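You operate a simulated robot arm through the tools that you are given. There is no shell and no other tool.

You are at the controls of a simulated two-armed robot. One attempt, no reset.

Task
Set section A's funnel air to 1 bar and sweep air to 2 bar.
Fine: first stop, gob away and lock pin in.

Only the result counts: the job must be done as asked and must still hold three seconds after the hand-in. Knocking over, shifting, dropping, spilling or breaking anything else fails it.

Robot
Two 7-joint arms with fingered hands on one trunk that stands fixed in place. Base frame: the origin is at the foot of the trunk, x ahead of it, y to its left, z up. Lengths are in m, angles in rad, forces in N, time in s.
The left shoulder is at [0.012, 0.163, 1.27], the right one opposite. Payload 4 kg a hand.
The tool frame of a hand sits at the grasp point between the pads (the TCP): z along the fingers, y along the line on which they close. The tips reach 0.036 m beyond it. Largest opening 0.124 m; the body of the gripper starts 0.042 m behind the TCP. The gripper is a hand of 4 fingers: y runs from the thumb to the fingers, the wrist lies at [-0.015, -0.099, -0.189] in the tool frame.
Orientation is that of the tool frame in the base frame, as [roll, pitch, yaw] about the fixed x, y, z axes, in that order (R = Rz(yaw) Ry(pitch) Rx(roll)). With the fingers straight down and the wrist toward the robot, the tool's x, y and z point along [0, 1, 0], [1, 0, 0] and [0, 0, -1] of the base frame.

Tools
- The arms move only by the tool drive_tool. It takes "left_plan", "right_plan" or both (then of equal length, played together; a hand with none holds still); each is a list that holds one entry, the list of rows, each a list of 6 numbers: the shift along the tool's x, y, z in m, then the turn, a rotation vector about the tool's x, y, z in rad. In form: [[[dx, dy, dz, rx, ry, rz], ...]]. A call has 1 to 20 rows; each row shifts and turns the commanded pose from where the row before left it, along the tool's axes as they then stand. Rows are played at 5 a second. More than 0.05 m and 0.15 rad between two rows, and nothing of the call is played. A pose out of reach is approached as far as the arm can. The call stops where the force on the tool passes 40 N (or 10 N more than at its start, if that is more) or the arm is blocked; 0.2 s more then pass. In this call time passes only in rows, and 0.2 s behind the last. It gives the time, the measured TCP pose, the force on the tool (base axes), the opening and the grip force at its end, in the units of the frame above (readings bear some noise), with the torque about the TCP (base axes, N m) and any sound that the robot's microphone picked up.
- Cameras (640 x 400 px; columns grow to the right, rows downward): "scene" is now at [0.0774, -0.0408, 1.5132]; the picture's right is [-0.42, -0.91, 0.00], its down [-0.39, 0.18, -0.90] and it looks along [0.82, -0.38, -0.43] (base axes); focal length 214 px, centre (320, 200). "left" rides on the left gripper at [-0.075, -0.086, -0.123] in its tool frame; the picture's right is [-0.70, -0.34, 0.63], its down [0.64, -0.68, 0.35] and it looks along [0.31, 0.65, 0.69] (tool axes); focal length 275 px, centre (320, 200). "right" rides on the right gripper at [0.075, -0.086, -0.123] in its tool frame; the picture's right is [-0.70, 0.34, -0.63], its down [-0.65, -0.68, 0.35] and it looks along [-0.32, 0.65, 0.69] (tool axes); focal length 275 px, centre (320, 200). There is no depth. A picture from a camera that has moved, and an enlarged one, comes with that camera's place and axes in the base frame and with its lens.
- get_image(camera): a new picture of that camera. It takes no simulated time.
- slide_trunk(by): slides the trunk up (or, below 0, down) by that many m; the arms and the scene camera ride with it, the base frame stays. It gives what a move gives, with no picture.
- finger_targets(index, middle, ring, thumb_bend, thumb_turn, hand): sets how far each is bent, from 0 (flat) to 100 (curled in); at 30 the hand is open as for a grip, at 70 the pads meet at the TCP. One left out holds its place. A second passes; each finger stops where it meets its share of the squeeze, and holds until it gets a number again. It is the only way to open and close the hand. It gives what a move gives, with no picture; readings hold the bend of each and the force on the fingers (four entries, about 0 where the hand has none), thumb and palm. thumb_turn goes from beside the hand (0) to across from the fingers (100), as for a grip.
- aim_head(pan, tilt): turns the head with the scene camera to pan (to the left, within 1.501 rad either way) and tilt (down, from -0.506 to 1.204), counted from straight ahead of the robot. It gives what a move gives.
- close_up(camera, box): a new picture of the part [left, top, right, bottom] of that camera's present view, enlarged. It takes no simulated time.
- hand_in(): hands the job in; it is judged then, once.

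Places have to be worked out from the pictures, the camera data and where the tool is seen. Open the grippers and draw the arms clear of the work before you hand the job in, unless the task says otherwise.

The tools are called after "Emit:" as a command line: name --argument value ..., lists and objects as JSON in quotes. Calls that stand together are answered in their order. drive_tool: Moves the arms, as the interface text tells. Its arguments: {"type":"object","properties":{"left_plan":{"type":"array","items":{"type":"array","items":{"type":"array","items":{"type":"number"}}}},"right_plan":{"type":"array","items":{"type":"array","items":{"type":"array","items":{"type":"number"}}}}},"required":[]} The other tools are called the same way: slide_trunk (by) slides the trunk up or down; finger_targets (index, middle, ring, thumb_bend, thumb_turn, hand) moves the fingers one by one; aim_head (pan, tilt) turns the head that bears the scene camera; get_image (camera) takes a picture; close_up (camera, box) takes an enlarged picture of a part of a camera's view; hand_in () hands the job in.

At the start:

```text
t: 0.0
left_tcp_pos: [0.6317, -0.0315, 1.5488]
left_orientation: [3.141, 0.0, 1.573]
left_ft_force: [0.5, 0.0, -0.6]
left_wrist_torque: [-0.03, 0.0, -0.02]
left_opening: 0.1234
left_finger_force: 0.1
left_shape: jaw
left_bend: [30.0, 30.0, 30.0, 30.0, 98.0]
left_finger forces: [0.0, 0.1, 0.1, 0.0, 0.1, 0.0]
right_tcp_pos: [0.3946, -0.4949, 1.5728]
right_orientation: [3.141, -0.001, 1.571]
right_ft_force: [0.5, 0.1, 0.2]
right_wrist_torque: [0.02, 0.04, 0.01]
right_opening: 0.1233
right_finger_force: 0.1
right_shape: jaw
right_bend: [30.0, 30.0, 30.0, 30.0, 98.0]
right_finger forces: [0.0, 0.1, 0.0, 0.1, 0.0, 0.0]
trunk travel left (down, up): [-0.425, 0.053]
head pan, tilt: [-0.438, 0.44]
```

scene: 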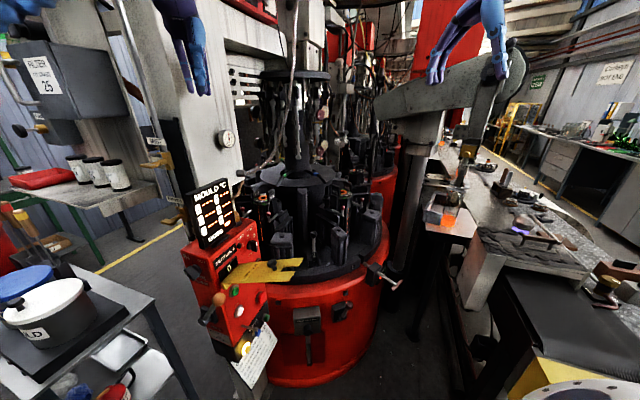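
right: 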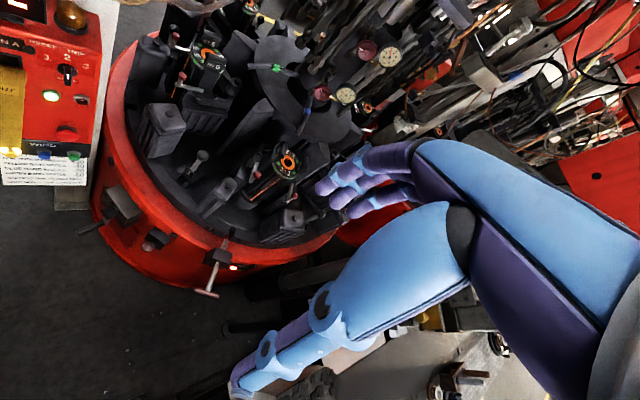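
left: 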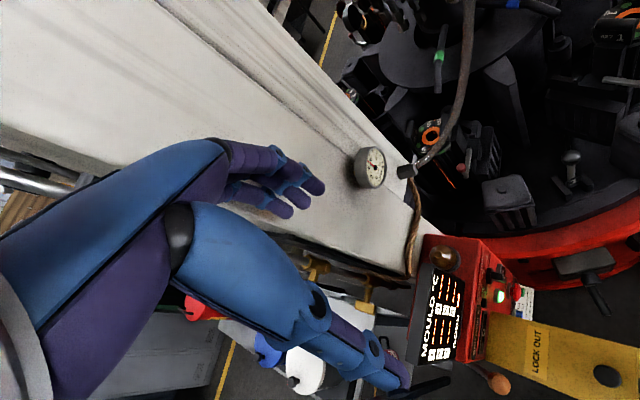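

I'll begin by looking closely at the scene: the red panel, the machine, and the printed note.

Emit:
close_up --camera "scene" --box '[170, 160, 310, 250]'

Emit:
close_up --camera "scene" --box '[170, 240, 310, 390]'

Emit:
close_up --camera "scene" --box '[240, 130, 400, 250]'

Emit:
close_up --camera "scene" --box '[260, 240, 420, 360]'

Emit:
close_up --camera "right" --box '[0, 0, 160, 220]'

Emit:
close_up --camera "right" --box '[90, 0, 400, 300]'

Emit:
close_up --camera "left" --box '[330, 100, 640, 400]'

```text
4.44 times, centred on (240, 205) of scene
camera zoom: at [0.0774, -0.0408, 1.5132], right [-0.42, -0.91, 0.0], down [-0.39, 0.18, -0.9], along [0.82, -0.38, -0.43], focal length 953 px, centre (676, 178)
```

zoom: 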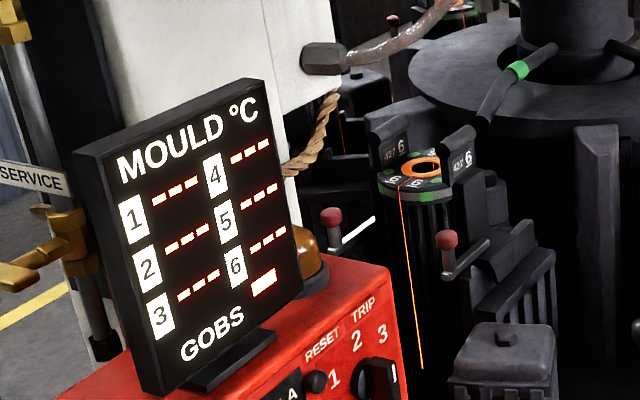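

```text
2.67 times, centred on (240, 315) of scene
camera zoom: at [0.0774, -0.0408, 1.5132], right [-0.42, -0.91, 0.0], down [-0.39, 0.18, -0.9], along [0.82, -0.38, -0.43], focal length 572 px, centre (533, -107)
```

zoom: 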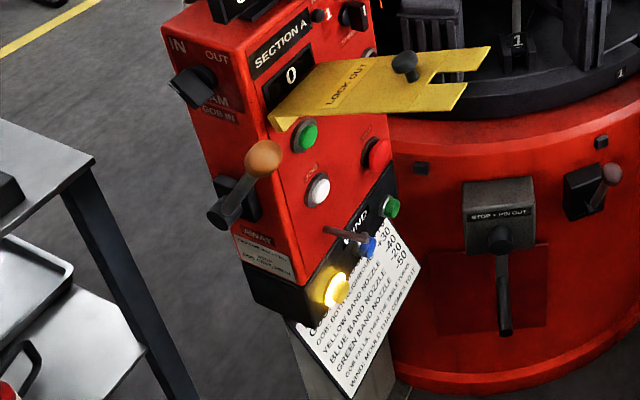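

```text
3.33 times, centred on (320, 190) of scene
camera zoom: at [0.0774, -0.0408, 1.5132], right [-0.42, -0.91, 0.0], down [-0.39, 0.18, -0.9], along [0.82, -0.38, -0.43], focal length 715 px, centre (320, 233)
```

zoom: 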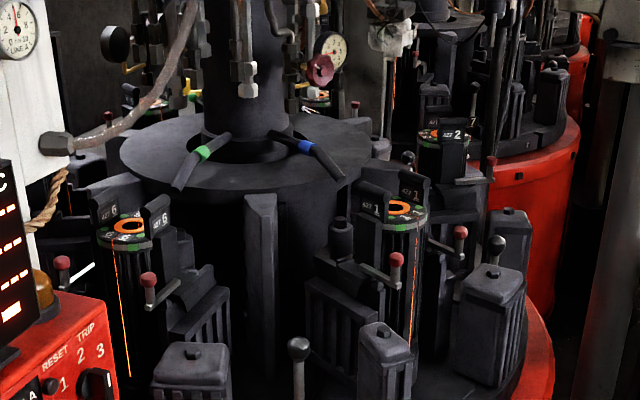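

```text
3.33 times, centred on (340, 300) of scene
camera zoom: at [0.0774, -0.0408, 1.5132], right [-0.42, -0.91, 0.0], down [-0.39, 0.18, -0.9], along [0.82, -0.38, -0.43], focal length 715 px, centre (253, -133)
```

zoom: 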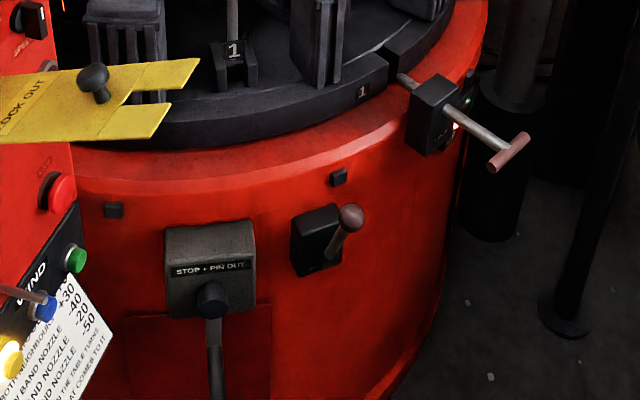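

```text
1.82 times, centred on (80, 110) of right
camera zoom: at [0.3098, -0.4184, 1.6948], right [0.34, -0.7, 0.63], down [-0.68, -0.65, -0.35], along [0.65, -0.32, -0.69], focal length 500 px, centre (756, 364)
```

zoom: 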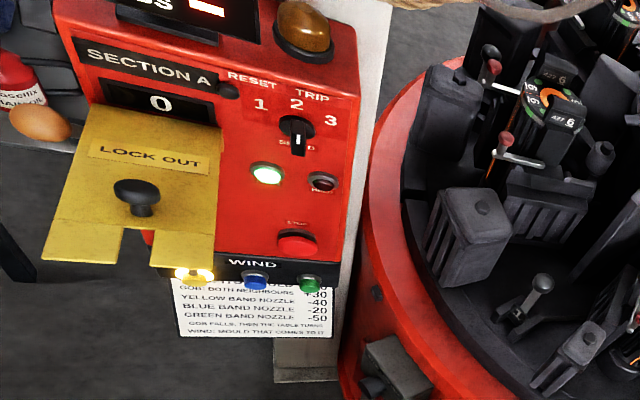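

```text
1.33 times, centred on (245, 150) of right
camera zoom: at [0.3098, -0.4184, 1.6948], right [0.34, -0.7, 0.63], down [-0.68, -0.65, -0.35], along [0.65, -0.32, -0.69], focal length 367 px, centre (420, 267)
```

zoom: 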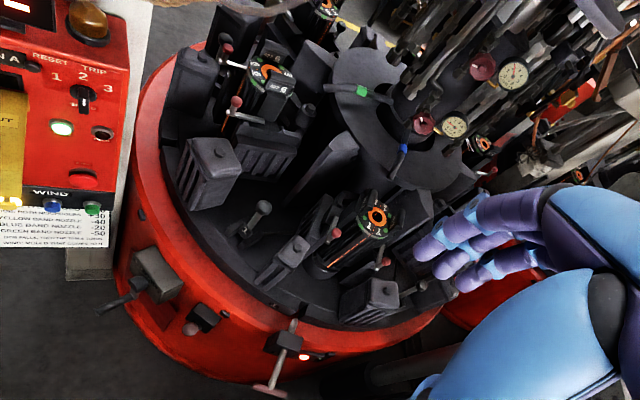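

```text
1.33 times, centred on (485, 250) of left
camera zoom: at [0.5459, -0.1075, 1.6731], right [-0.34, -0.7, -0.63], down [-0.68, 0.64, -0.35], along [0.65, 0.32, -0.69], focal length 367 px, centre (100, 133)
```

zoom: 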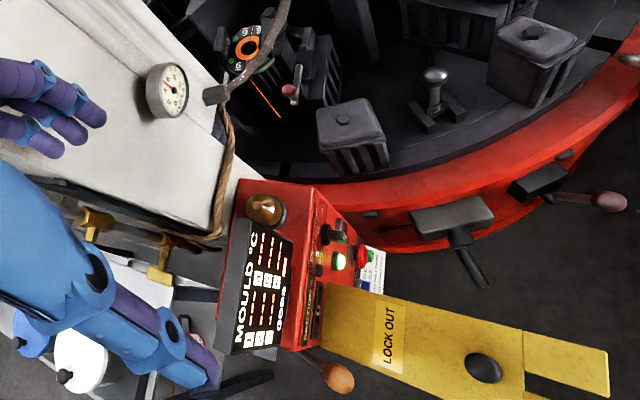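

The control box "SECTION A" has a stop button, a gob lever and so on; I need finer readings of the labels. Enlarging more.

Emit:
close_up --camera "scene" --box '[200, 230, 280, 280]'

Emit:
close_up --camera "scene" --box '[180, 250, 260, 310]'

Emit:
close_up --camera "scene" --box '[225, 310, 285, 390]'

Emit:
close_up --camera "scene" --box '[285, 295, 345, 340]'

Emit:
close_up --camera "scene" --box '[355, 255, 405, 295]'

Emit:
close_up --camera "right" --box '[320, 30, 420, 110]'

Emit:
close_up --camera "scene" --box '[270, 60, 370, 150]'

Emit:
close_up --camera "scene" --box '[190, 110, 270, 170]'

Emit:
close_up --camera "right" --box '[0, 120, 100, 190]'

Emit:
close_up --camera "left" --box '[330, 130, 430, 200]'

```text
8.00 times, centred on (240, 255) of scene
camera zoom: at [0.0774, -0.0408, 1.5132], right [-0.42, -0.91, 0.0], down [-0.39, 0.18, -0.9], along [0.82, -0.38, -0.43], focal length 1716 px, centre (960, -240)
```

zoom: 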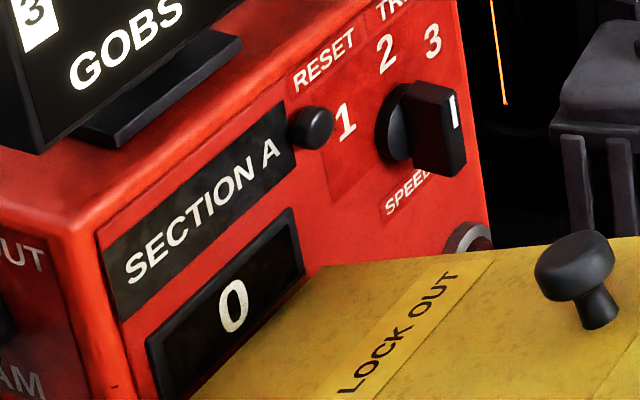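

```text
6.67 times, centred on (220, 280) of scene
camera zoom: at [0.0774, -0.0408, 1.5132], right [-0.42, -0.91, 0.0], down [-0.39, 0.18, -0.9], along [0.82, -0.38, -0.43], focal length 1430 px, centre (987, -333)
```

zoom: 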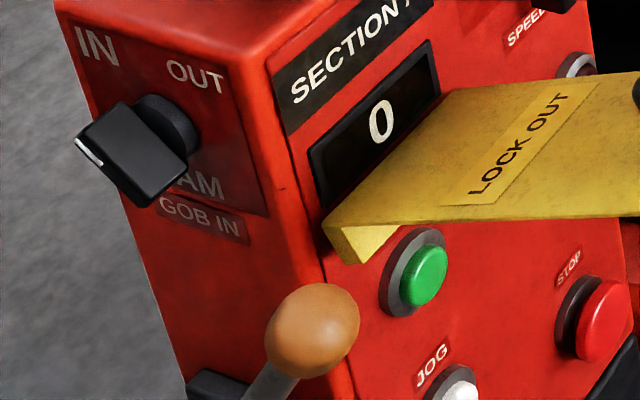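

```text
5.00 times, centred on (255, 350) of scene
camera zoom: at [0.0774, -0.0408, 1.5132], right [-0.42, -0.91, 0.0], down [-0.39, 0.18, -0.9], along [0.82, -0.38, -0.43], focal length 1072 px, centre (645, -550)
```

zoom: 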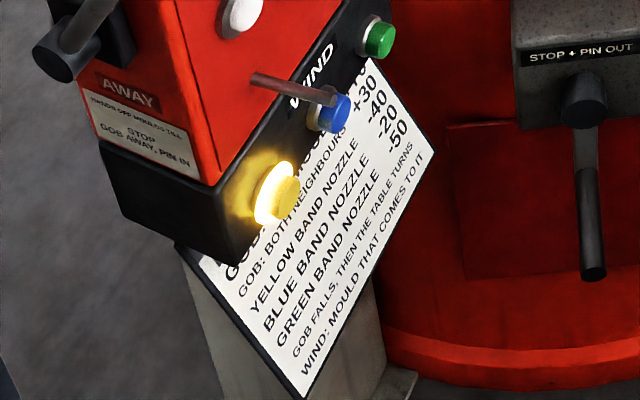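

```text
8.89 times, centred on (315, 318) of scene
camera zoom: at [0.0774, -0.0408, 1.5132], right [-0.42, -0.91, 0.0], down [-0.39, 0.18, -0.9], along [0.82, -0.38, -0.43], focal length 1906 px, centre (364, -844)
```

zoom: 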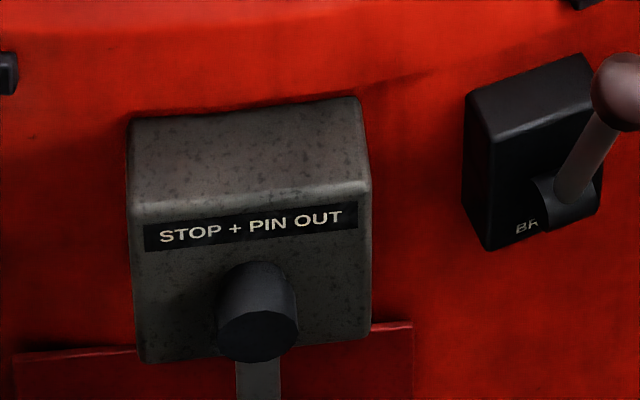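

```text
10.00 times, centred on (380, 275) of scene
camera zoom: at [0.0774, -0.0408, 1.5132], right [-0.42, -0.91, 0.0], down [-0.39, 0.18, -0.9], along [0.82, -0.38, -0.43], focal length 2145 px, centre (-280, -550)
```

zoom: 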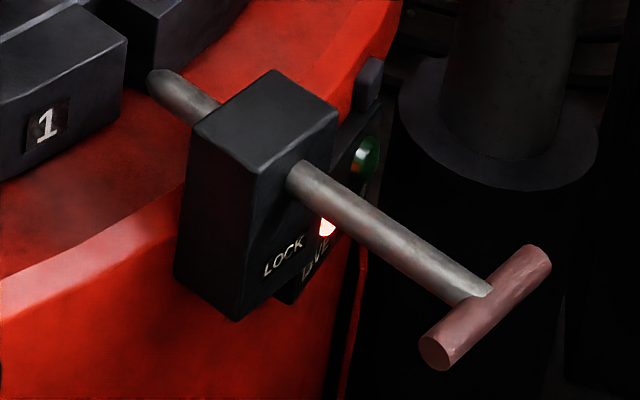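

```text
5.00 times, centred on (370, 70) of right
camera zoom: at [0.3098, -0.4184, 1.6948], right [0.34, -0.7, 0.63], down [-0.68, -0.65, -0.35], along [0.65, -0.32, -0.69], focal length 1376 px, centre (70, 850)
```

zoom: 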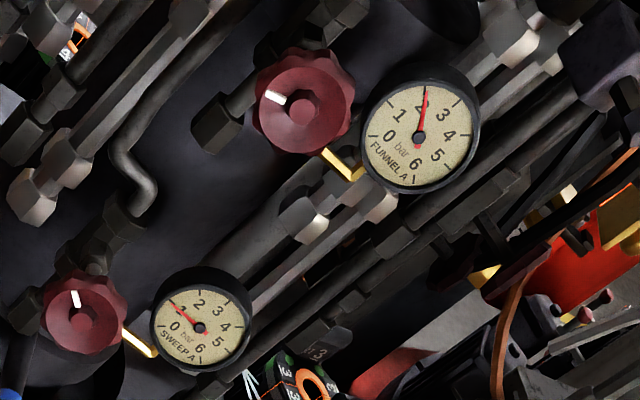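

```text
4.44 times, centred on (320, 105) of scene
camera zoom: at [0.0774, -0.0408, 1.5132], right [-0.42, -0.91, 0.0], down [-0.39, 0.18, -0.9], along [0.82, -0.38, -0.43], focal length 953 px, centre (320, 622)
```

zoom: 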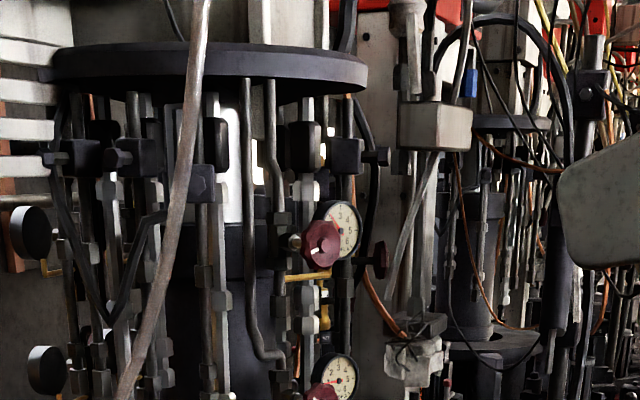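

```text
6.67 times, centred on (230, 140) of scene
camera zoom: at [0.0774, -0.0408, 1.5132], right [-0.42, -0.91, 0.0], down [-0.39, 0.18, -0.9], along [0.82, -0.38, -0.43], focal length 1430 px, centre (920, 600)
```

zoom: 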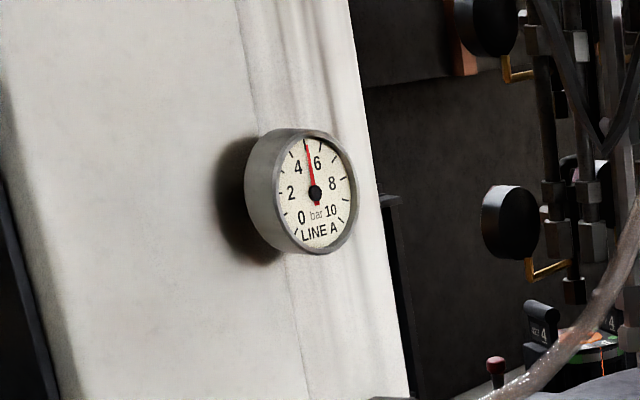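

```text
5.71 times, centred on (50, 155) of right
camera zoom: at [0.3098, -0.4184, 1.6948], right [0.34, -0.7, 0.63], down [-0.68, -0.65, -0.35], along [0.65, -0.32, -0.69], focal length 1573 px, centre (1863, 457)
```

zoom: 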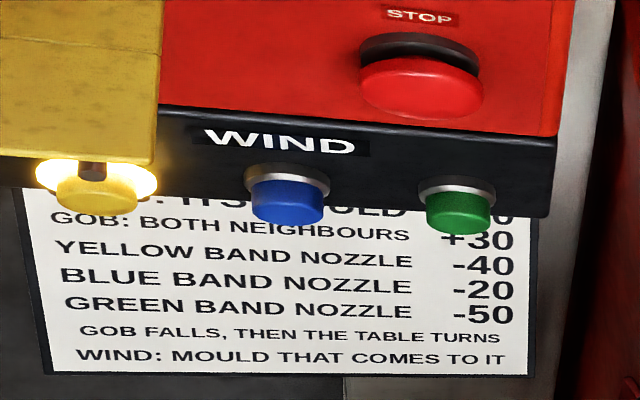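

```text
5.71 times, centred on (380, 165) of left
camera zoom: at [0.5459, -0.1075, 1.6731], right [-0.34, -0.7, -0.63], down [-0.68, 0.64, -0.35], along [0.65, 0.32, -0.69], focal length 1573 px, centre (-23, 400)
```

zoom: 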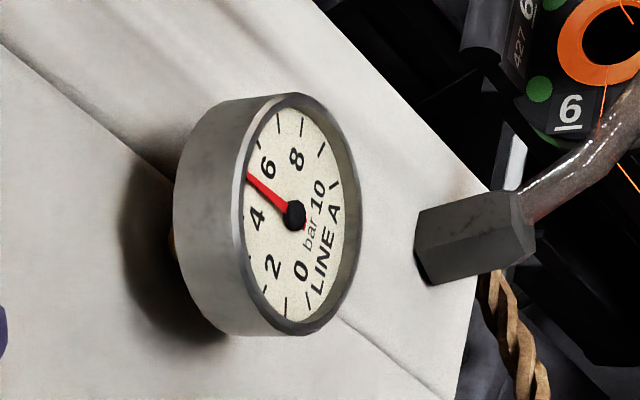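

Gauges read FUNNEL A ≈ 2.3 bar and SWEEP A ≈ 1 bar, with a maroon knob beside each; the panel's side label says "STOP / GOB AWAY, PIN IN". The T-handle rod marked LOCK is the pin. I'll turn the head slightly to see if the table is moving and to view the parts better.

Emit:
aim_head --pan -0.3 --tilt 0.6

Emit:
get_image --camera "scene"

Emit:
get_image --camera "right"

```text
t: 0.7
left_tcp_pos: [0.6316, -0.0312, 1.5493]
left_orientation: [-3.141, -0.001, 1.574]
left_ft_force: [-0.4, 0.5, 0.5]
left_wrist_torque: [0.01, -0.02, 0.01]
left_opening: 0.1237
left_finger_force: 0.0
left_shape: jaw
left_bend: [30.0, 30.0, 30.0, 30.0, 98.0]
left_finger forces: [0.1, 0.1, 0.0, 0.0, 0.0, 0.1]
right_tcp_pos: [0.3949, -0.4933, 1.5725]
right_orientation: [-3.14, 0.0, 1.571]
right_ft_force: [-1.4, 0.6, -0.4]
right_wrist_torque: [0.01, 0.02, 0.04]
right_opening: 0.1236
right_finger_force: 0.1
right_shape: jaw
right_bend: [30.0, 30.0, 30.0, 30.0, 98.0]
right_finger forces: [0.1, 0.0, 0.0, 0.0, 0.1, 0.0]
trunk travel left (down, up): [-0.425, 0.053]
head pan, tilt: [-0.3, 0.6]
```

```text
taken
camera scene: at [0.0783, -0.0279, 1.4987], right [-0.3, -0.96, 0.0], down [-0.55, 0.17, -0.82], along [0.78, -0.24, -0.57], focal length 214 px, centre (320, 200)
```

scene: 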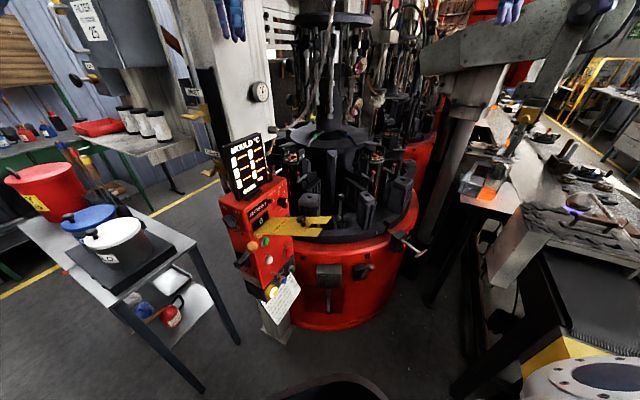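

```text
taken
camera right: at [0.3098, -0.4184, 1.6949], right [0.34, -0.7, 0.63], down [-0.68, -0.65, -0.35], along [0.65, -0.32, -0.69], focal length 275 px, centre (320, 200)
```

right: 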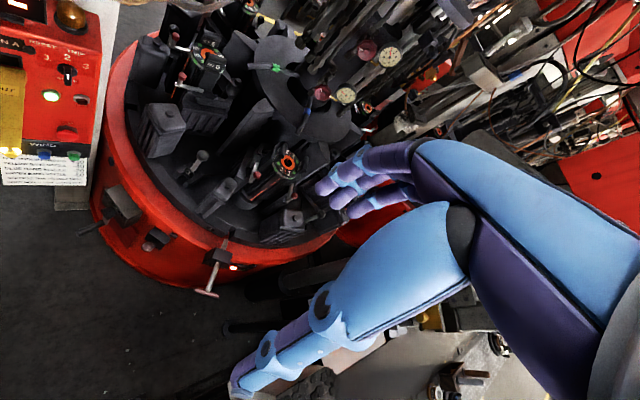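

The table isn't moving over that second. Now detail close-ups from both cameras for triangulating the panel, lock pin, and knobs.

Emit:
close_up --camera "scene" --box '[210, 180, 310, 330]'

Emit:
close_up --camera "scene" --box '[300, 200, 440, 320]'

Emit:
close_up --camera "scene" --box '[280, 40, 420, 140]'

Emit:
close_up --camera "right" --box '[90, 160, 290, 310]'

Emit:
close_up --camera "left" --box '[400, 230, 600, 400]'

Emit:
close_up --camera "left" --box '[500, 50, 900, 300]'

```text
2.67 times, centred on (260, 255) of scene
camera zoom: at [0.0783, -0.0279, 1.4987], right [-0.3, -0.96, 0.0], down [-0.55, 0.17, -0.82], along [0.78, -0.24, -0.57], focal length 572 px, centre (480, 53)
```

zoom: 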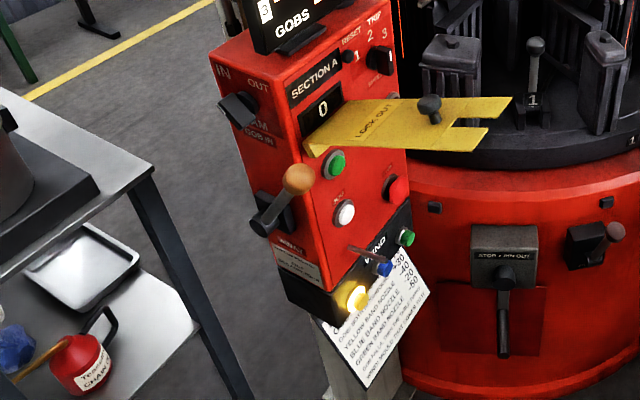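

```text
3.33 times, centred on (370, 260) of scene
camera zoom: at [0.0783, -0.0279, 1.4987], right [-0.3, -0.96, 0.0], down [-0.55, 0.17, -0.82], along [0.78, -0.24, -0.57], focal length 715 px, centre (153, 0)
```

zoom: 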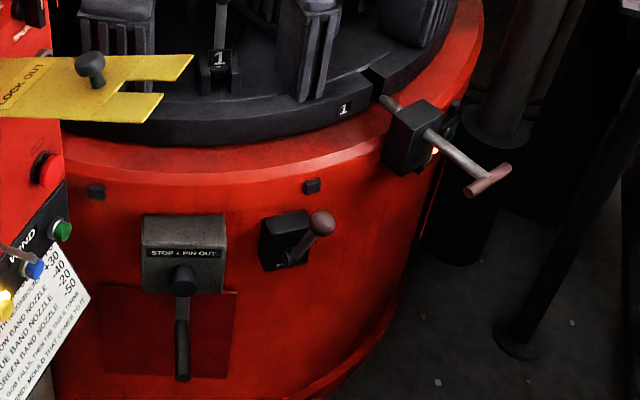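

```text
4.00 times, centred on (350, 90) of scene
camera zoom: at [0.0783, -0.0279, 1.4987], right [-0.3, -0.96, 0.0], down [-0.55, 0.17, -0.82], along [0.78, -0.24, -0.57], focal length 858 px, centre (200, 640)
```

zoom: 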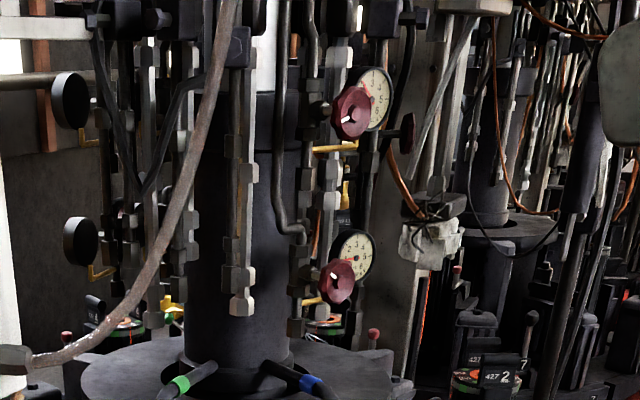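

```text
2.67 times, centred on (190, 235) of right
camera zoom: at [0.3098, -0.4184, 1.6949], right [0.34, -0.7, 0.63], down [-0.68, -0.65, -0.35], along [0.65, -0.32, -0.69], focal length 734 px, centre (667, 107)
```

zoom: 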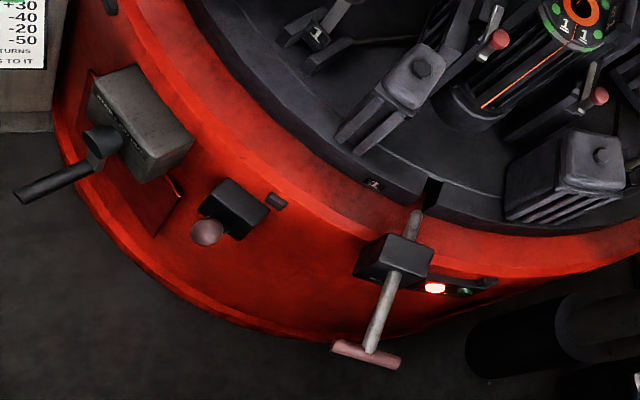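

```text
2.35 times, centred on (500, 315) of left
camera zoom: at [0.5459, -0.1075, 1.6731], right [-0.34, -0.7, -0.63], down [-0.68, 0.64, -0.35], along [0.65, 0.32, -0.69], focal length 648 px, centre (-104, -71)
```

zoom: 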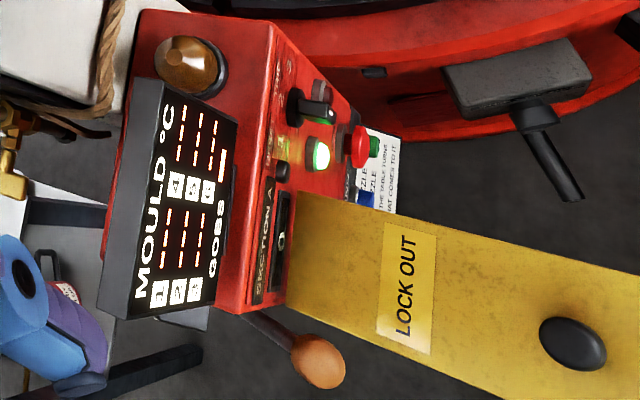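

```text
refused: 900 is not a number from 0 to 640
```

Triangulation so far: STOP button ≈ [0.663, -0.082, 0.865] on a vertical face whose outward normal is about [-0.72, -0.69, 0]; gob lever ball ≈ [0.534, 0.031, 1.044]; lock T-handle ≈ [0.565, -0.648, 0.74]; funnel knob ≈ [1.0, -0.474, 1.442]; sweep knob ≈ [1.0, -0.474, 1.282]. First I close the right hand to make a pressing tip.

Emit:
finger_targets --hand "right" --index 70 --middle 70 --ring 70 --thumb_bend 70

Emit:
drive_tool --right_plan '[[[0, 0.01, 0.025, -0.1428, 0, 0], [0, 0.0063, 0.0262, -0.1428, 0, 0], [0, 0.0026, 0.0268, -0.1428, 0, 0], [0, -0.0013, 0.0269, -0.1428, 0, 0], [0, -0.0051, 0.0264, -0.1428, 0, 0], [0, -0.0088, 0.0254, -0.1428, 0, 0], [0, -0.0124, 0.024, -0.1428, 0, 0], [0, -0.0156, 0.0219, -0.1428, 0, 0], [0, -0.0185, 0.0195, -0.1428, 0, 0], [0, -0.0212, 0.0166, -0.1428, 0, 0], [0, -0.0233, 0.0135, -0.1428, 0, 0]]]'

Emit:
get_image --camera "scene"

Emit:
get_image --camera "right"

Emit:
get_image --camera "left"

```text
t: 1.7
left_tcp_pos: [0.6319, -0.031, 1.5492]
left_orientation: [-3.141, 0.002, 1.573]
left_ft_force: [-0.2, 0.8, -0.9]
left_wrist_torque: [-0.03, 0.03, -0.02]
left_opening: 0.1237
left_finger_force: 0.1
left_shape: jaw
left_bend: [30.0, 30.0, 30.0, 30.0, 98.0]
left_finger forces: [0.1, 0.0, 0.0, 0.1, 0.0, 0.0]
right_tcp_pos: [0.3945, -0.495, 1.5728]
right_orientation: [3.14, -0.001, 1.571]
right_ft_force: [-0.1, 0.7, 0.2]
right_wrist_torque: [-0.01, 0.0, -0.02]
right_opening: 0.0014
right_finger_force: 0.0
right_shape: fingers
right_bend: [70.0, 70.0, 70.0, 70.0, 98.0]
right_finger forces: [0.0, 0.0, 0.0, 0.0, 0.1, 0.1]
trunk travel left (down, up): [-0.425, 0.053]
head pan, tilt: [-0.3, 0.6]
```

```text
t: 4.3
left_tcp_pos: [0.6329, -0.0338, 1.5483]
left_orientation: [-3.139, 0.0, 1.57]
left_ft_force: [0.1, 0.2, 0.4]
left_wrist_torque: [0.02, 0.05, 0.0]
left_opening: 0.1236
left_finger_force: 0.0
left_shape: jaw
left_bend: [30.0, 30.0, 30.0, 30.0, 98.0]
left_finger forces: [0.1, 0.0, 0.0, 0.0, 0.0, 0.0]
right_tcp_pos: [0.43, -0.5187, 1.0323]
right_orientation: [2.146, 0.002, 1.571]
right_ft_force: [0.4, -0.5, -0.2]
right_wrist_torque: [0.02, 0.01, -0.01]
right_opening: 0.0008
right_finger_force: 0.0
right_shape: fingers
right_bend: [70.0, 70.0, 70.0, 70.0, 97.0]
right_finger forces: [0.0, 0.0, 0.0, 0.0, 0.1, 0.0]
right hand out of reach, approached as far as the arm can: row 8, 9, 11
trunk travel left (down, up): [-0.425, 0.053]
head pan, tilt: [-0.3, 0.6]
stopped in row 11 (right hand): the arm was blocked; the commanded pose is now the measured one
```

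```text
taken
camera scene: at [0.0801, -0.0284, 1.4987], right [-0.3, -0.96, 0.0], down [-0.55, 0.17, -0.82], along [0.78, -0.24, -0.57], focal length 214 px, centre (320, 200)
```

scene: 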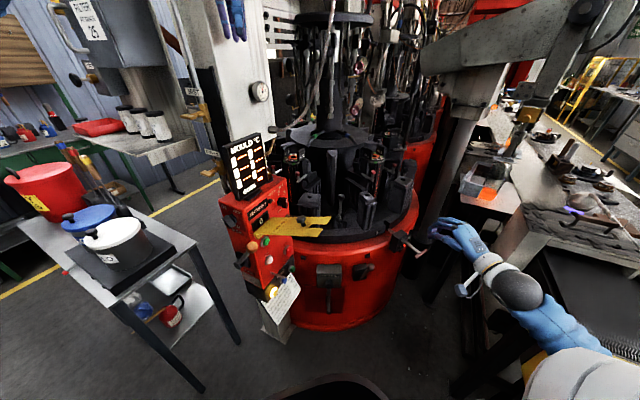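

```text
taken
camera right: at [0.2809, -0.4439, 1.0267], right [-0.35, -0.7, 0.63], down [-0.08, -0.65, -0.76], along [0.93, -0.31, 0.17], focal length 275 px, centre (320, 200)
```

right: 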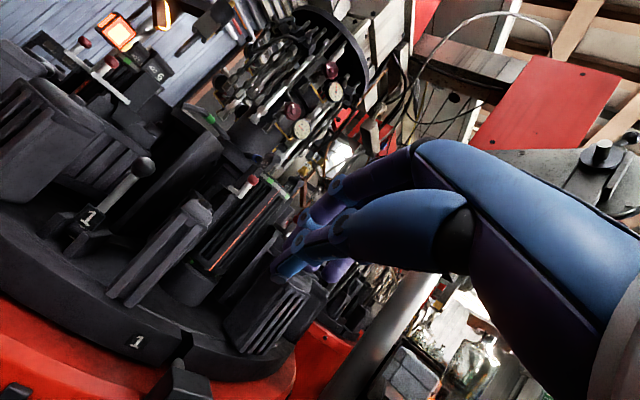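

```text
taken
camera left: at [0.5474, -0.1098, 1.6725], right [-0.34, -0.7, -0.63], down [-0.68, 0.65, -0.34], along [0.65, 0.31, -0.69], focal length 275 px, centre (320, 200)
```

left: 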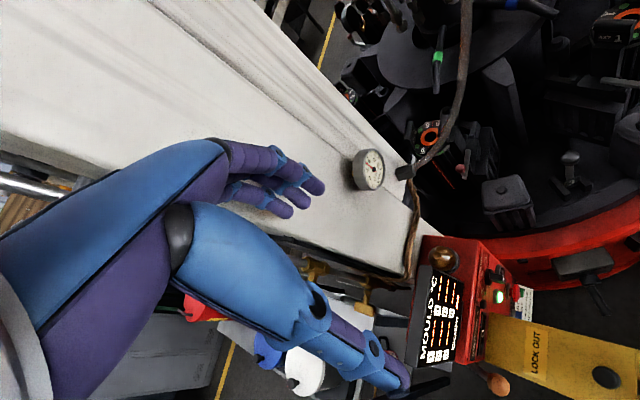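

The arm couldn't get the hand fully horizontal, but it's at a 57° pitch, which is good enough for pressing. Next I yaw the hand toward the panel's normal (about 44°) while moving toward it, staying clear of the yellow plate.

Emit:
drive_tool --right_plan '[[[0.025, -0.0057, 0.0096, 0, 0.0801, -0.052], [0.0244, -0.0044, 0.0116, 0, 0.0801, -0.052], [0.0236, -0.0031, 0.0135, 0, 0.0801, -0.052], [0.0226, -0.0019, 0.0154, 0, 0.0801, -0.052], [0.0213, -0.0008, 0.0171, 0, 0.0801, -0.052], [0.0199, 0.0002, 0.0187, 0, 0.0801, -0.052], [0.0183, 0.0013, 0.0203, 0, 0.0801, -0.052], [0.0165, 0.0022, 0.0217, 0, 0.0801, -0.052]]]'

Emit:
get_image --camera "scene"

Emit:
get_image --camera "right"

```text
t: 6.1
left_tcp_pos: [0.634, -0.0323, 1.549]
left_orientation: [-3.138, 0.002, 1.571]
left_ft_force: [0.8, -0.1, 0.3]
left_wrist_torque: [0.02, 0.01, -0.02]
left_opening: 0.1236
left_finger_force: 0.0
left_shape: jaw
left_bend: [30.0, 30.0, 30.0, 30.0, 98.0]
left_finger forces: [0.0, 0.0, 0.0, 0.1, 0.1, 0.0]
right_tcp_pos: [0.4467, -0.3535, 0.9803]
right_orientation: [2.151, 0.0, 2.342]
right_ft_force: [1.0, -0.5, -0.2]
right_wrist_torque: [0.0, -0.01, 0.0]
right_opening: 0.001
right_finger_force: 0.0
right_shape: fingers
right_bend: [70.0, 70.0, 70.0, 70.0, 97.0]
right_finger forces: [0.0, 0.0, 0.0, 0.0, 0.1, 0.0]
right hand out of reach, approached as far as the arm can: row 2, 3, 4, 5, 6, 7
trunk travel left (down, up): [-0.425, 0.053]
head pan, tilt: [-0.3, 0.6]
```

```text
taken
camera scene: at [0.0799, -0.0277, 1.4985], right [-0.3, -0.96, 0.0], down [-0.55, 0.17, -0.82], along [0.78, -0.24, -0.57], focal length 214 px, centre (320, 200)
```

scene: 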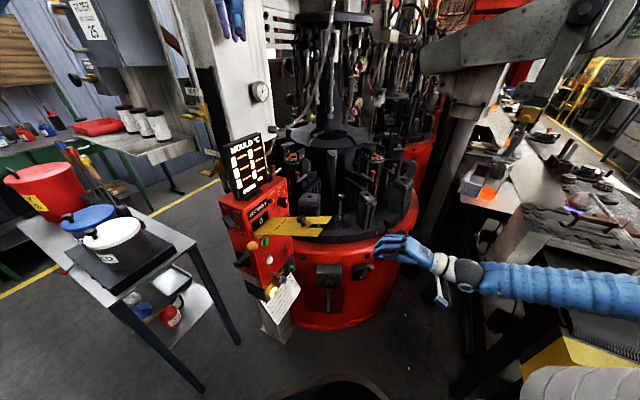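

```text
taken
camera right: at [0.2879, -0.4029, 0.9753], right [0.24, -0.74, 0.63], down [0.39, -0.52, -0.76], along [0.89, 0.42, 0.16], focal length 275 px, centre (320, 200)
```

right: 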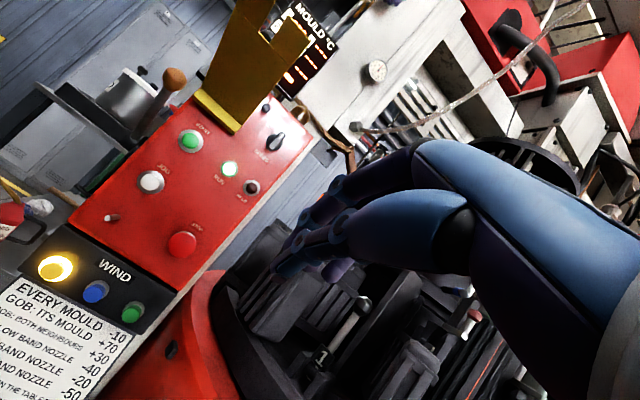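

Good view of the panel from the right wrist camera. Let me enlarge to read the labels before pressing.

Emit:
close_up --camera "right" --box '[70, 80, 310, 280]'

Emit:
close_up --camera "right" --box '[0, 240, 200, 400]'

Emit:
close_up --camera "right" --box '[150, 100, 290, 200]'

```text
2.00 times, centred on (190, 180) of right
camera zoom: at [0.2879, -0.4029, 0.9753], right [0.24, -0.74, 0.63], down [0.39, -0.52, -0.76], along [0.89, 0.42, 0.16], focal length 551 px, centre (580, 240)
```

zoom: 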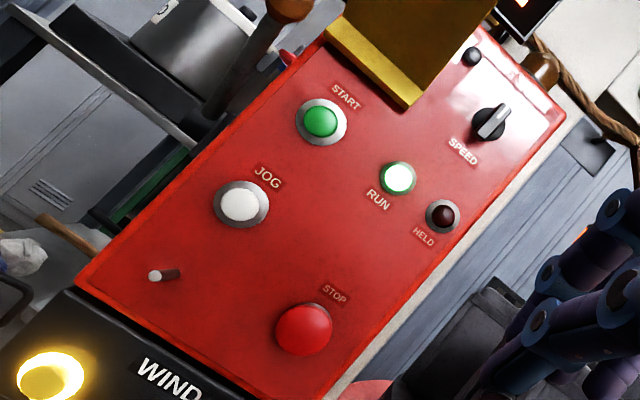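

```text
2.50 times, centred on (100, 320) of right
camera zoom: at [0.2879, -0.4029, 0.9753], right [0.24, -0.74, 0.63], down [0.39, -0.52, -0.76], along [0.89, 0.42, 0.16], focal length 688 px, centre (870, -100)
```

zoom: 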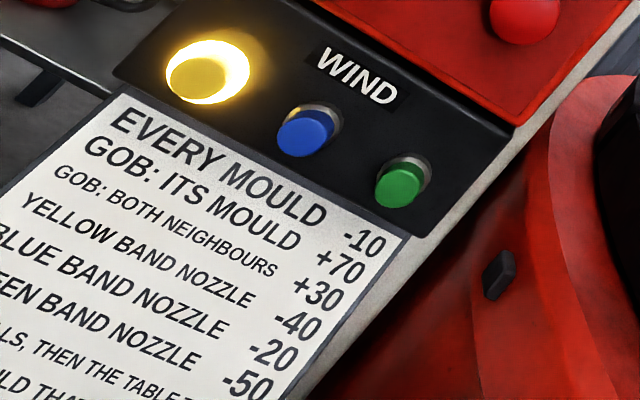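

```text
4.00 times, centred on (220, 150) of right
camera zoom: at [0.2879, -0.4029, 0.9753], right [0.24, -0.74, 0.63], down [0.39, -0.52, -0.76], along [0.89, 0.42, 0.16], focal length 1101 px, centre (720, 400)
```

zoom: 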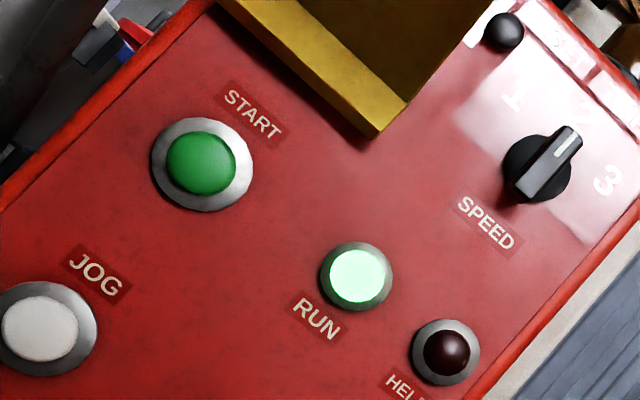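

RUN is lit, with STOP, START and JOG clearly separate. I'm moving to a pre-press point about 5 cm in front of STOP.

Emit:
drive_tool --right_plan '[[[0.0054, 0.0073, 0.0346, 0, 0, 0], [0.0054, 0.0073, 0.0346, 0, 0, 0], [0.0054, 0.0073, 0.0346, 0, 0, 0], [0.0054, 0.0073, 0.0346, 0, 0, 0], [0.0054, 0.0073, 0.0346, 0, 0, 0], [0.0054, 0.0073, 0.0346, 0, 0, 0], [0.0054, 0.0073, 0.0346, 0, 0, 0], [0.0054, 0.0073, 0.0346, 0, 0, 0]]]'

Emit:
get_image --camera "right"

Emit:
close_up --camera "scene" --box '[210, 180, 410, 330]'

Emit:
close_up --camera "left" --box '[400, 200, 640, 400]'

```text
t: 7.9
left_tcp_pos: [0.6299, -0.0326, 1.5507]
left_orientation: [3.14, 0.0, 1.573]
left_ft_force: [0.2, 0.2, -0.2]
left_wrist_torque: [0.02, -0.04, 0.02]
left_opening: 0.1235
left_finger_force: 0.1
left_shape: jaw
left_bend: [30.0, 30.0, 30.0, 30.0, 98.0]
left_finger forces: [0.0, 0.0, 0.1, 0.0, 0.0, 0.0]
right_tcp_pos: [0.5151, -0.3299, 0.9963]
right_orientation: [2.202, 0.049, 2.421]
right_ft_force: [-0.3, 0.7, 0.3]
right_wrist_torque: [0.01, 0.01, -0.01]
right_opening: 0.0008
right_finger_force: 0.0
right_shape: fingers
right_bend: [70.0, 70.0, 70.0, 70.0, 98.0]
right_finger forces: [0.0, 0.0, 0.0, 0.0, 0.1, 0.1]
right hand out of reach, approached as far as the arm can: row 1, 2, 3, 4, 5, 6, 7, 8
trunk travel left (down, up): [-0.425, 0.053]
head pan, tilt: [-0.3, 0.6]
```

```text
taken
camera right: at [0.36, -0.3937, 0.9952], right [0.29, -0.67, 0.68], down [0.43, -0.54, -0.72], along [0.85, 0.5, 0.13], focal length 275 px, centre (320, 200)
```

right: 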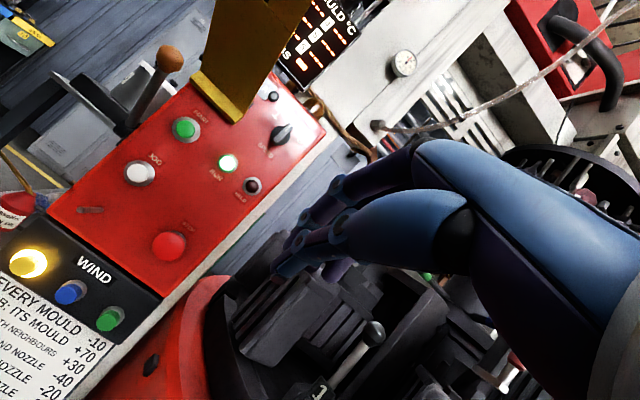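

```text
2.67 times, centred on (310, 255) of scene
camera zoom: at [0.0765, -0.0293, 1.4984], right [-0.29, -0.96, 0.0], down [-0.55, 0.17, -0.82], along [0.78, -0.24, -0.57], focal length 572 px, centre (347, 53)
```

zoom: 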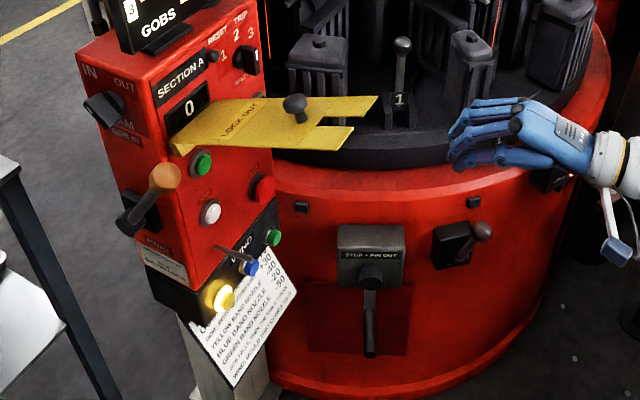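

```text
2.00 times, centred on (520, 300) of left
camera zoom: at [0.5437, -0.1093, 1.6737], right [-0.34, -0.7, -0.63], down [-0.68, 0.64, -0.35], along [0.65, 0.32, -0.69], focal length 551 px, centre (-80, 0)
```

zoom: 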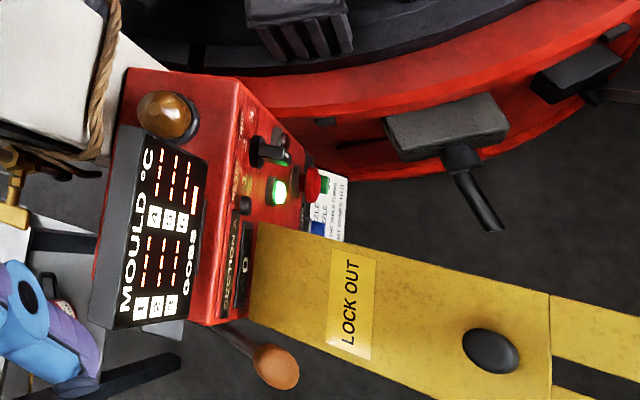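

The arm is strained in this configuration with the shoulder so high. I'll retract both hands to free space, then lower the trunk so the right arm is level with the panel.

Emit:
drive_tool --left_plan '[[[0.033, -0.023, 0.01, 0, 0, 0], [0.033, -0.023, 0.01, 0, 0, 0], [0.033, -0.023, 0.01, 0, 0, 0], [0.033, -0.023, 0.01, 0, 0, 0], [0.033, -0.023, 0.01, 0, 0, 0], [0.033, -0.023, 0.01, 0, 0, 0], [0.033, -0.023, 0.01, 0, 0, 0], [0.033, -0.023, 0.01, 0, 0, 0], [0.033, -0.023, 0.01, 0, 0, 0], [0.033, -0.023, 0.01, 0, 0, 0]]]' --right_plan '[[[-0.0058, 0.0039, -0.0436, 0, 0, 0], [-0.0058, 0.0039, -0.0436, 0, 0, 0], [-0.0058, 0.0039, -0.0436, 0, 0, 0], [-0.0058, 0.0039, -0.0436, 0, 0, 0], [-0.0058, 0.0039, -0.0436, 0, 0, 0], [-0.0058, 0.0039, -0.0436, 0, 0, 0], [-0.0058, 0.0039, -0.0436, 0, 0, 0], [-0.0058, 0.0039, -0.0436, 0, 0, 0], [-0.0058, 0.0039, -0.0436, 0, 0, 0], [-0.0058, 0.0039, -0.0436, 0, 0, 0]]]'

Emit:
get_image --camera "scene"

Emit:
get_image --camera "left"

```text
t: 10.1
left_tcp_pos: [0.3999, 0.3001, 1.4503]
left_orientation: [3.14, 0.002, 1.571]
left_ft_force: [0.0, 0.2, -0.2]
left_wrist_torque: [-0.03, -0.02, -0.03]
left_opening: 0.1234
left_finger_force: 0.0
left_shape: jaw
left_bend: [30.0, 30.0, 30.0, 30.0, 98.0]
left_finger forces: [0.0, 0.0, 0.0, 0.1, 0.1, 0.1]
right_tcp_pos: [0.3313, -0.6063, 1.2872]
right_orientation: [2.202, 0.052, 2.422]
right_ft_force: [-0.1, 0.3, -0.6]
right_wrist_torque: [-0.03, -0.01, -0.03]
right_opening: 0.0009
right_finger_force: 0.1
right_shape: fingers
right_bend: [70.0, 70.0, 70.0, 70.0, 98.0]
right_finger forces: [0.1, 0.0, 0.0, 0.0, 0.1, 0.0]
trunk travel left (down, up): [-0.425, 0.053]
head pan, tilt: [-0.3, 0.6]
```

```text
taken
camera scene: at [0.076, -0.0259, 1.4988], right [-0.3, -0.96, 0.0], down [-0.54, 0.17, -0.82], along [0.78, -0.24, -0.57], focal length 214 px, centre (320, 200)
```

scene: 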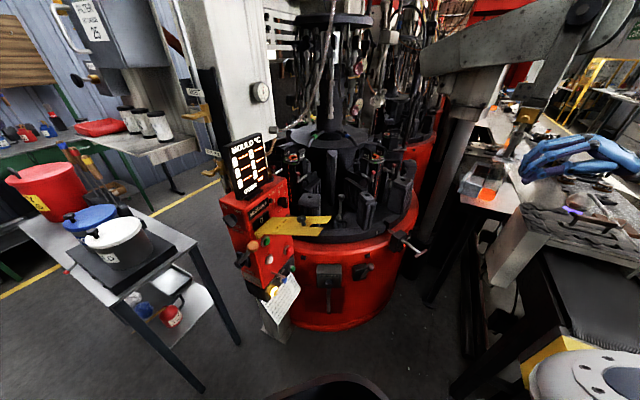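

```text
taken
camera left: at [0.3141, 0.2238, 1.5722], right [-0.34, -0.7, -0.63], down [-0.68, 0.64, -0.35], along [0.65, 0.31, -0.69], focal length 275 px, centre (320, 200)
```

left: 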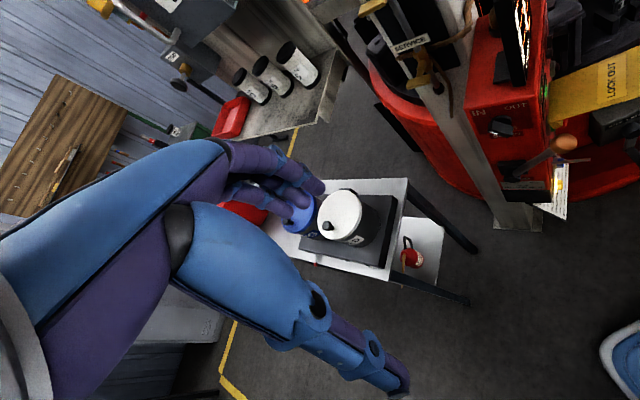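

The commanded pose resets to what was reached, good to know. Before lowering the trunk, I check what stands to the right of the robot near the right elbow.

Emit:
aim_head --pan -1.2 --tilt 0.8

Emit:
get_image --camera "scene"

Emit:
get_image --camera "right"

```text
t: 11.3
left_tcp_pos: [0.4029, 0.2985, 1.4485]
left_orientation: [3.142, 0.002, 1.571]
left_ft_force: [-0.6, 0.5, 0.3]
left_wrist_torque: [0.0, 0.02, -0.01]
left_opening: 0.1236
left_finger_force: 0.0
left_shape: jaw
left_bend: [30.0, 30.0, 30.0, 30.0, 98.0]
left_finger forces: [0.0, 0.1, 0.0, 0.0, 0.0, 0.0]
right_tcp_pos: [0.3341, -0.6077, 1.2853]
right_orientation: [2.201, 0.049, 2.422]
right_ft_force: [0.4, 0.0, 0.0]
right_wrist_torque: [-0.01, -0.01, 0.02]
right_opening: 0.001
right_finger_force: 0.2
right_shape: fingers
right_bend: [70.0, 70.0, 70.0, 70.0, 98.0]
right_finger forces: [0.0, 0.1, 0.0, 0.1, 0.0, 0.1]
trunk travel left (down, up): [-0.425, 0.053]
head pan, tilt: [-1.201, 0.799]
```

```text
taken
camera scene: at [0.0232, -0.077, 1.4822], right [-0.93, -0.36, 0.01], down [-0.27, 0.67, -0.69], along [0.25, -0.65, -0.72], focal length 214 px, centre (320, 200)
```

scene: 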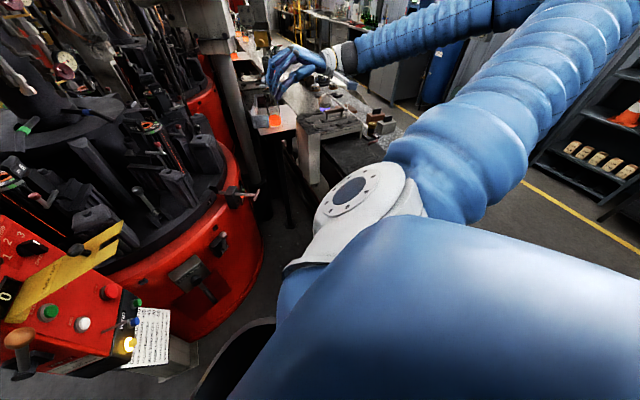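

```text
taken
camera right: at [0.1795, -0.67, 1.2847], right [0.29, -0.67, 0.68], down [0.43, -0.54, -0.72], along [0.85, 0.5, 0.13], focal length 275 px, centre (320, 200)
```

right: 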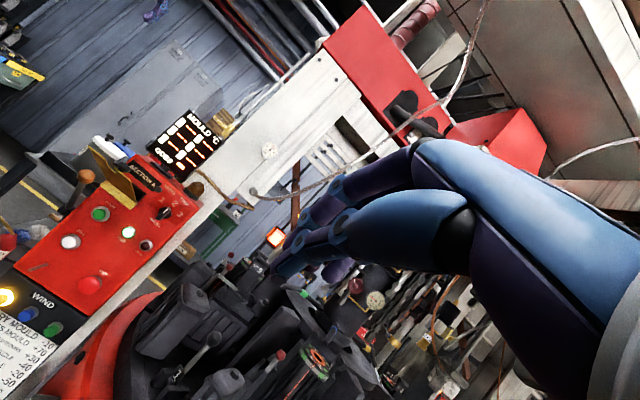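

The area right of the robot is clear; the elbow is out in free space. I lower the trunk 0.3 m.

Emit:
slide_trunk --by -0.3

Emit:
aim_head --pan -0.4 --tilt 0.4

Emit:
get_image --camera "scene"

Emit:
get_image --camera "right"

Emit:
get_image --camera "left"

```text
t: 14.3
left_tcp_pos: [0.4005, 0.2977, 1.149]
left_orientation: [3.14, 0.002, 1.573]
left_ft_force: [-0.3, 0.4, 1.0]
left_wrist_torque: [0.01, 0.0, 0.01]
left_opening: 0.1238
left_finger_force: 0.1
left_shape: jaw
left_bend: [30.0, 30.0, 30.0, 30.0, 98.0]
left_finger forces: [0.0, 0.0, 0.0, 0.0, 0.0, 0.0]
right_tcp_pos: [0.3322, -0.6059, 0.9893]
right_orientation: [2.201, 0.051, 2.422]
right_ft_force: [-0.2, -0.1, 0.0]
right_wrist_torque: [0.0, -0.01, -0.02]
right_opening: 0.001
right_finger_force: 0.1
right_shape: fingers
right_bend: [70.0, 70.0, 70.0, 70.0, 98.0]
right_finger forces: [0.1, 0.1, 0.0, 0.0, 0.0, 0.1]
trunk travel left (down, up): [-0.125, 0.353]
head pan, tilt: [-1.201, 0.799]
```

```text
t: 15.4
left_tcp_pos: [0.4001, 0.2964, 1.1499]
left_orientation: [3.142, 0.003, 1.57]
left_ft_force: [0.2, -0.2, 0.3]
left_wrist_torque: [0.0, -0.03, -0.01]
left_opening: 0.1238
left_finger_force: 0.1
left_shape: jaw
left_bend: [30.0, 30.0, 30.0, 30.0, 98.0]
left_finger forces: [0.0, 0.0, 0.1, 0.0, 0.0, 0.0]
right_tcp_pos: [0.3321, -0.6066, 0.989]
right_orientation: [2.202, 0.049, 2.421]
right_ft_force: [-0.3, -0.1, -0.4]
right_wrist_torque: [-0.01, 0.01, -0.04]
right_opening: 0.0009
right_finger_force: 0.0
right_shape: fingers
right_bend: [70.0, 70.0, 70.0, 70.0, 98.0]
right_finger forces: [0.0, 0.0, 0.0, 0.0, 0.1, 0.0]
trunk travel left (down, up): [-0.125, 0.353]
head pan, tilt: [-0.4, 0.4]
```

```text
taken
camera scene: at [0.2043, -0.0376, 1.1667], right [-0.37, -0.92, 0.11], down [-0.61, 0.15, -0.78], along [0.7, -0.36, -0.62], focal length 214 px, centre (320, 200)
```

scene: 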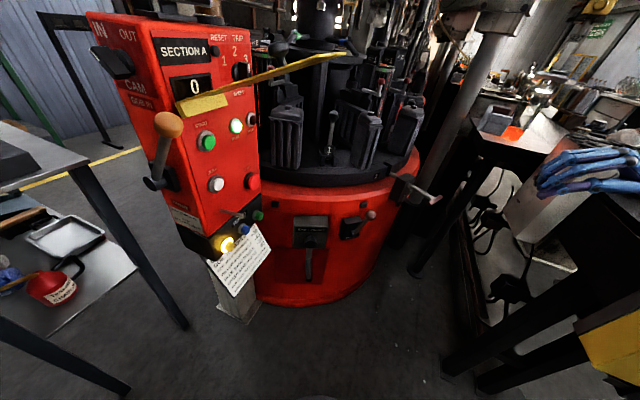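

```text
taken
camera right: at [0.1783, -0.6691, 0.9874], right [0.29, -0.67, 0.68], down [0.43, -0.54, -0.72], along [0.85, 0.5, 0.13], focal length 275 px, centre (320, 200)
```

right: 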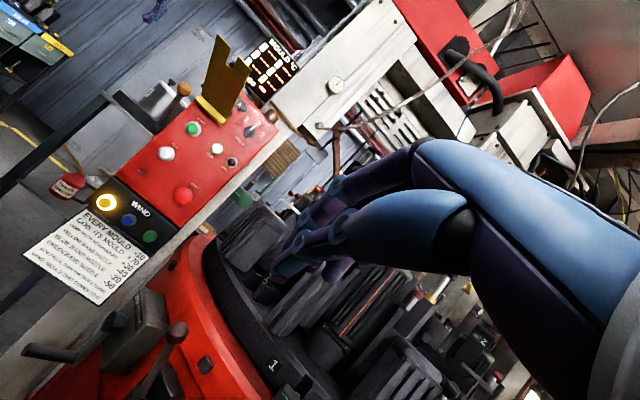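

```text
taken
camera left: at [0.3156, 0.2221, 1.2731], right [-0.34, -0.7, -0.63], down [-0.68, 0.64, -0.35], along [0.65, 0.32, -0.69], focal length 275 px, centre (320, 200)
```

left: 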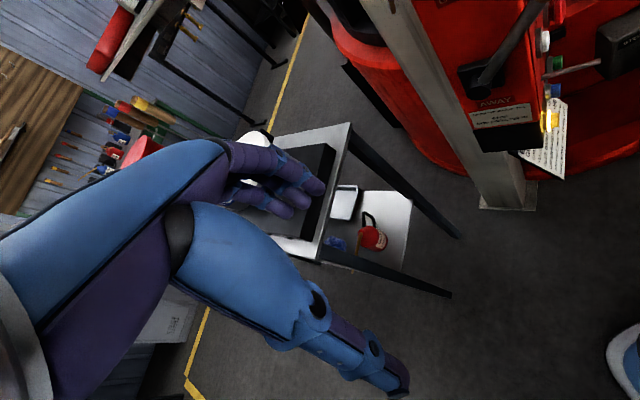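

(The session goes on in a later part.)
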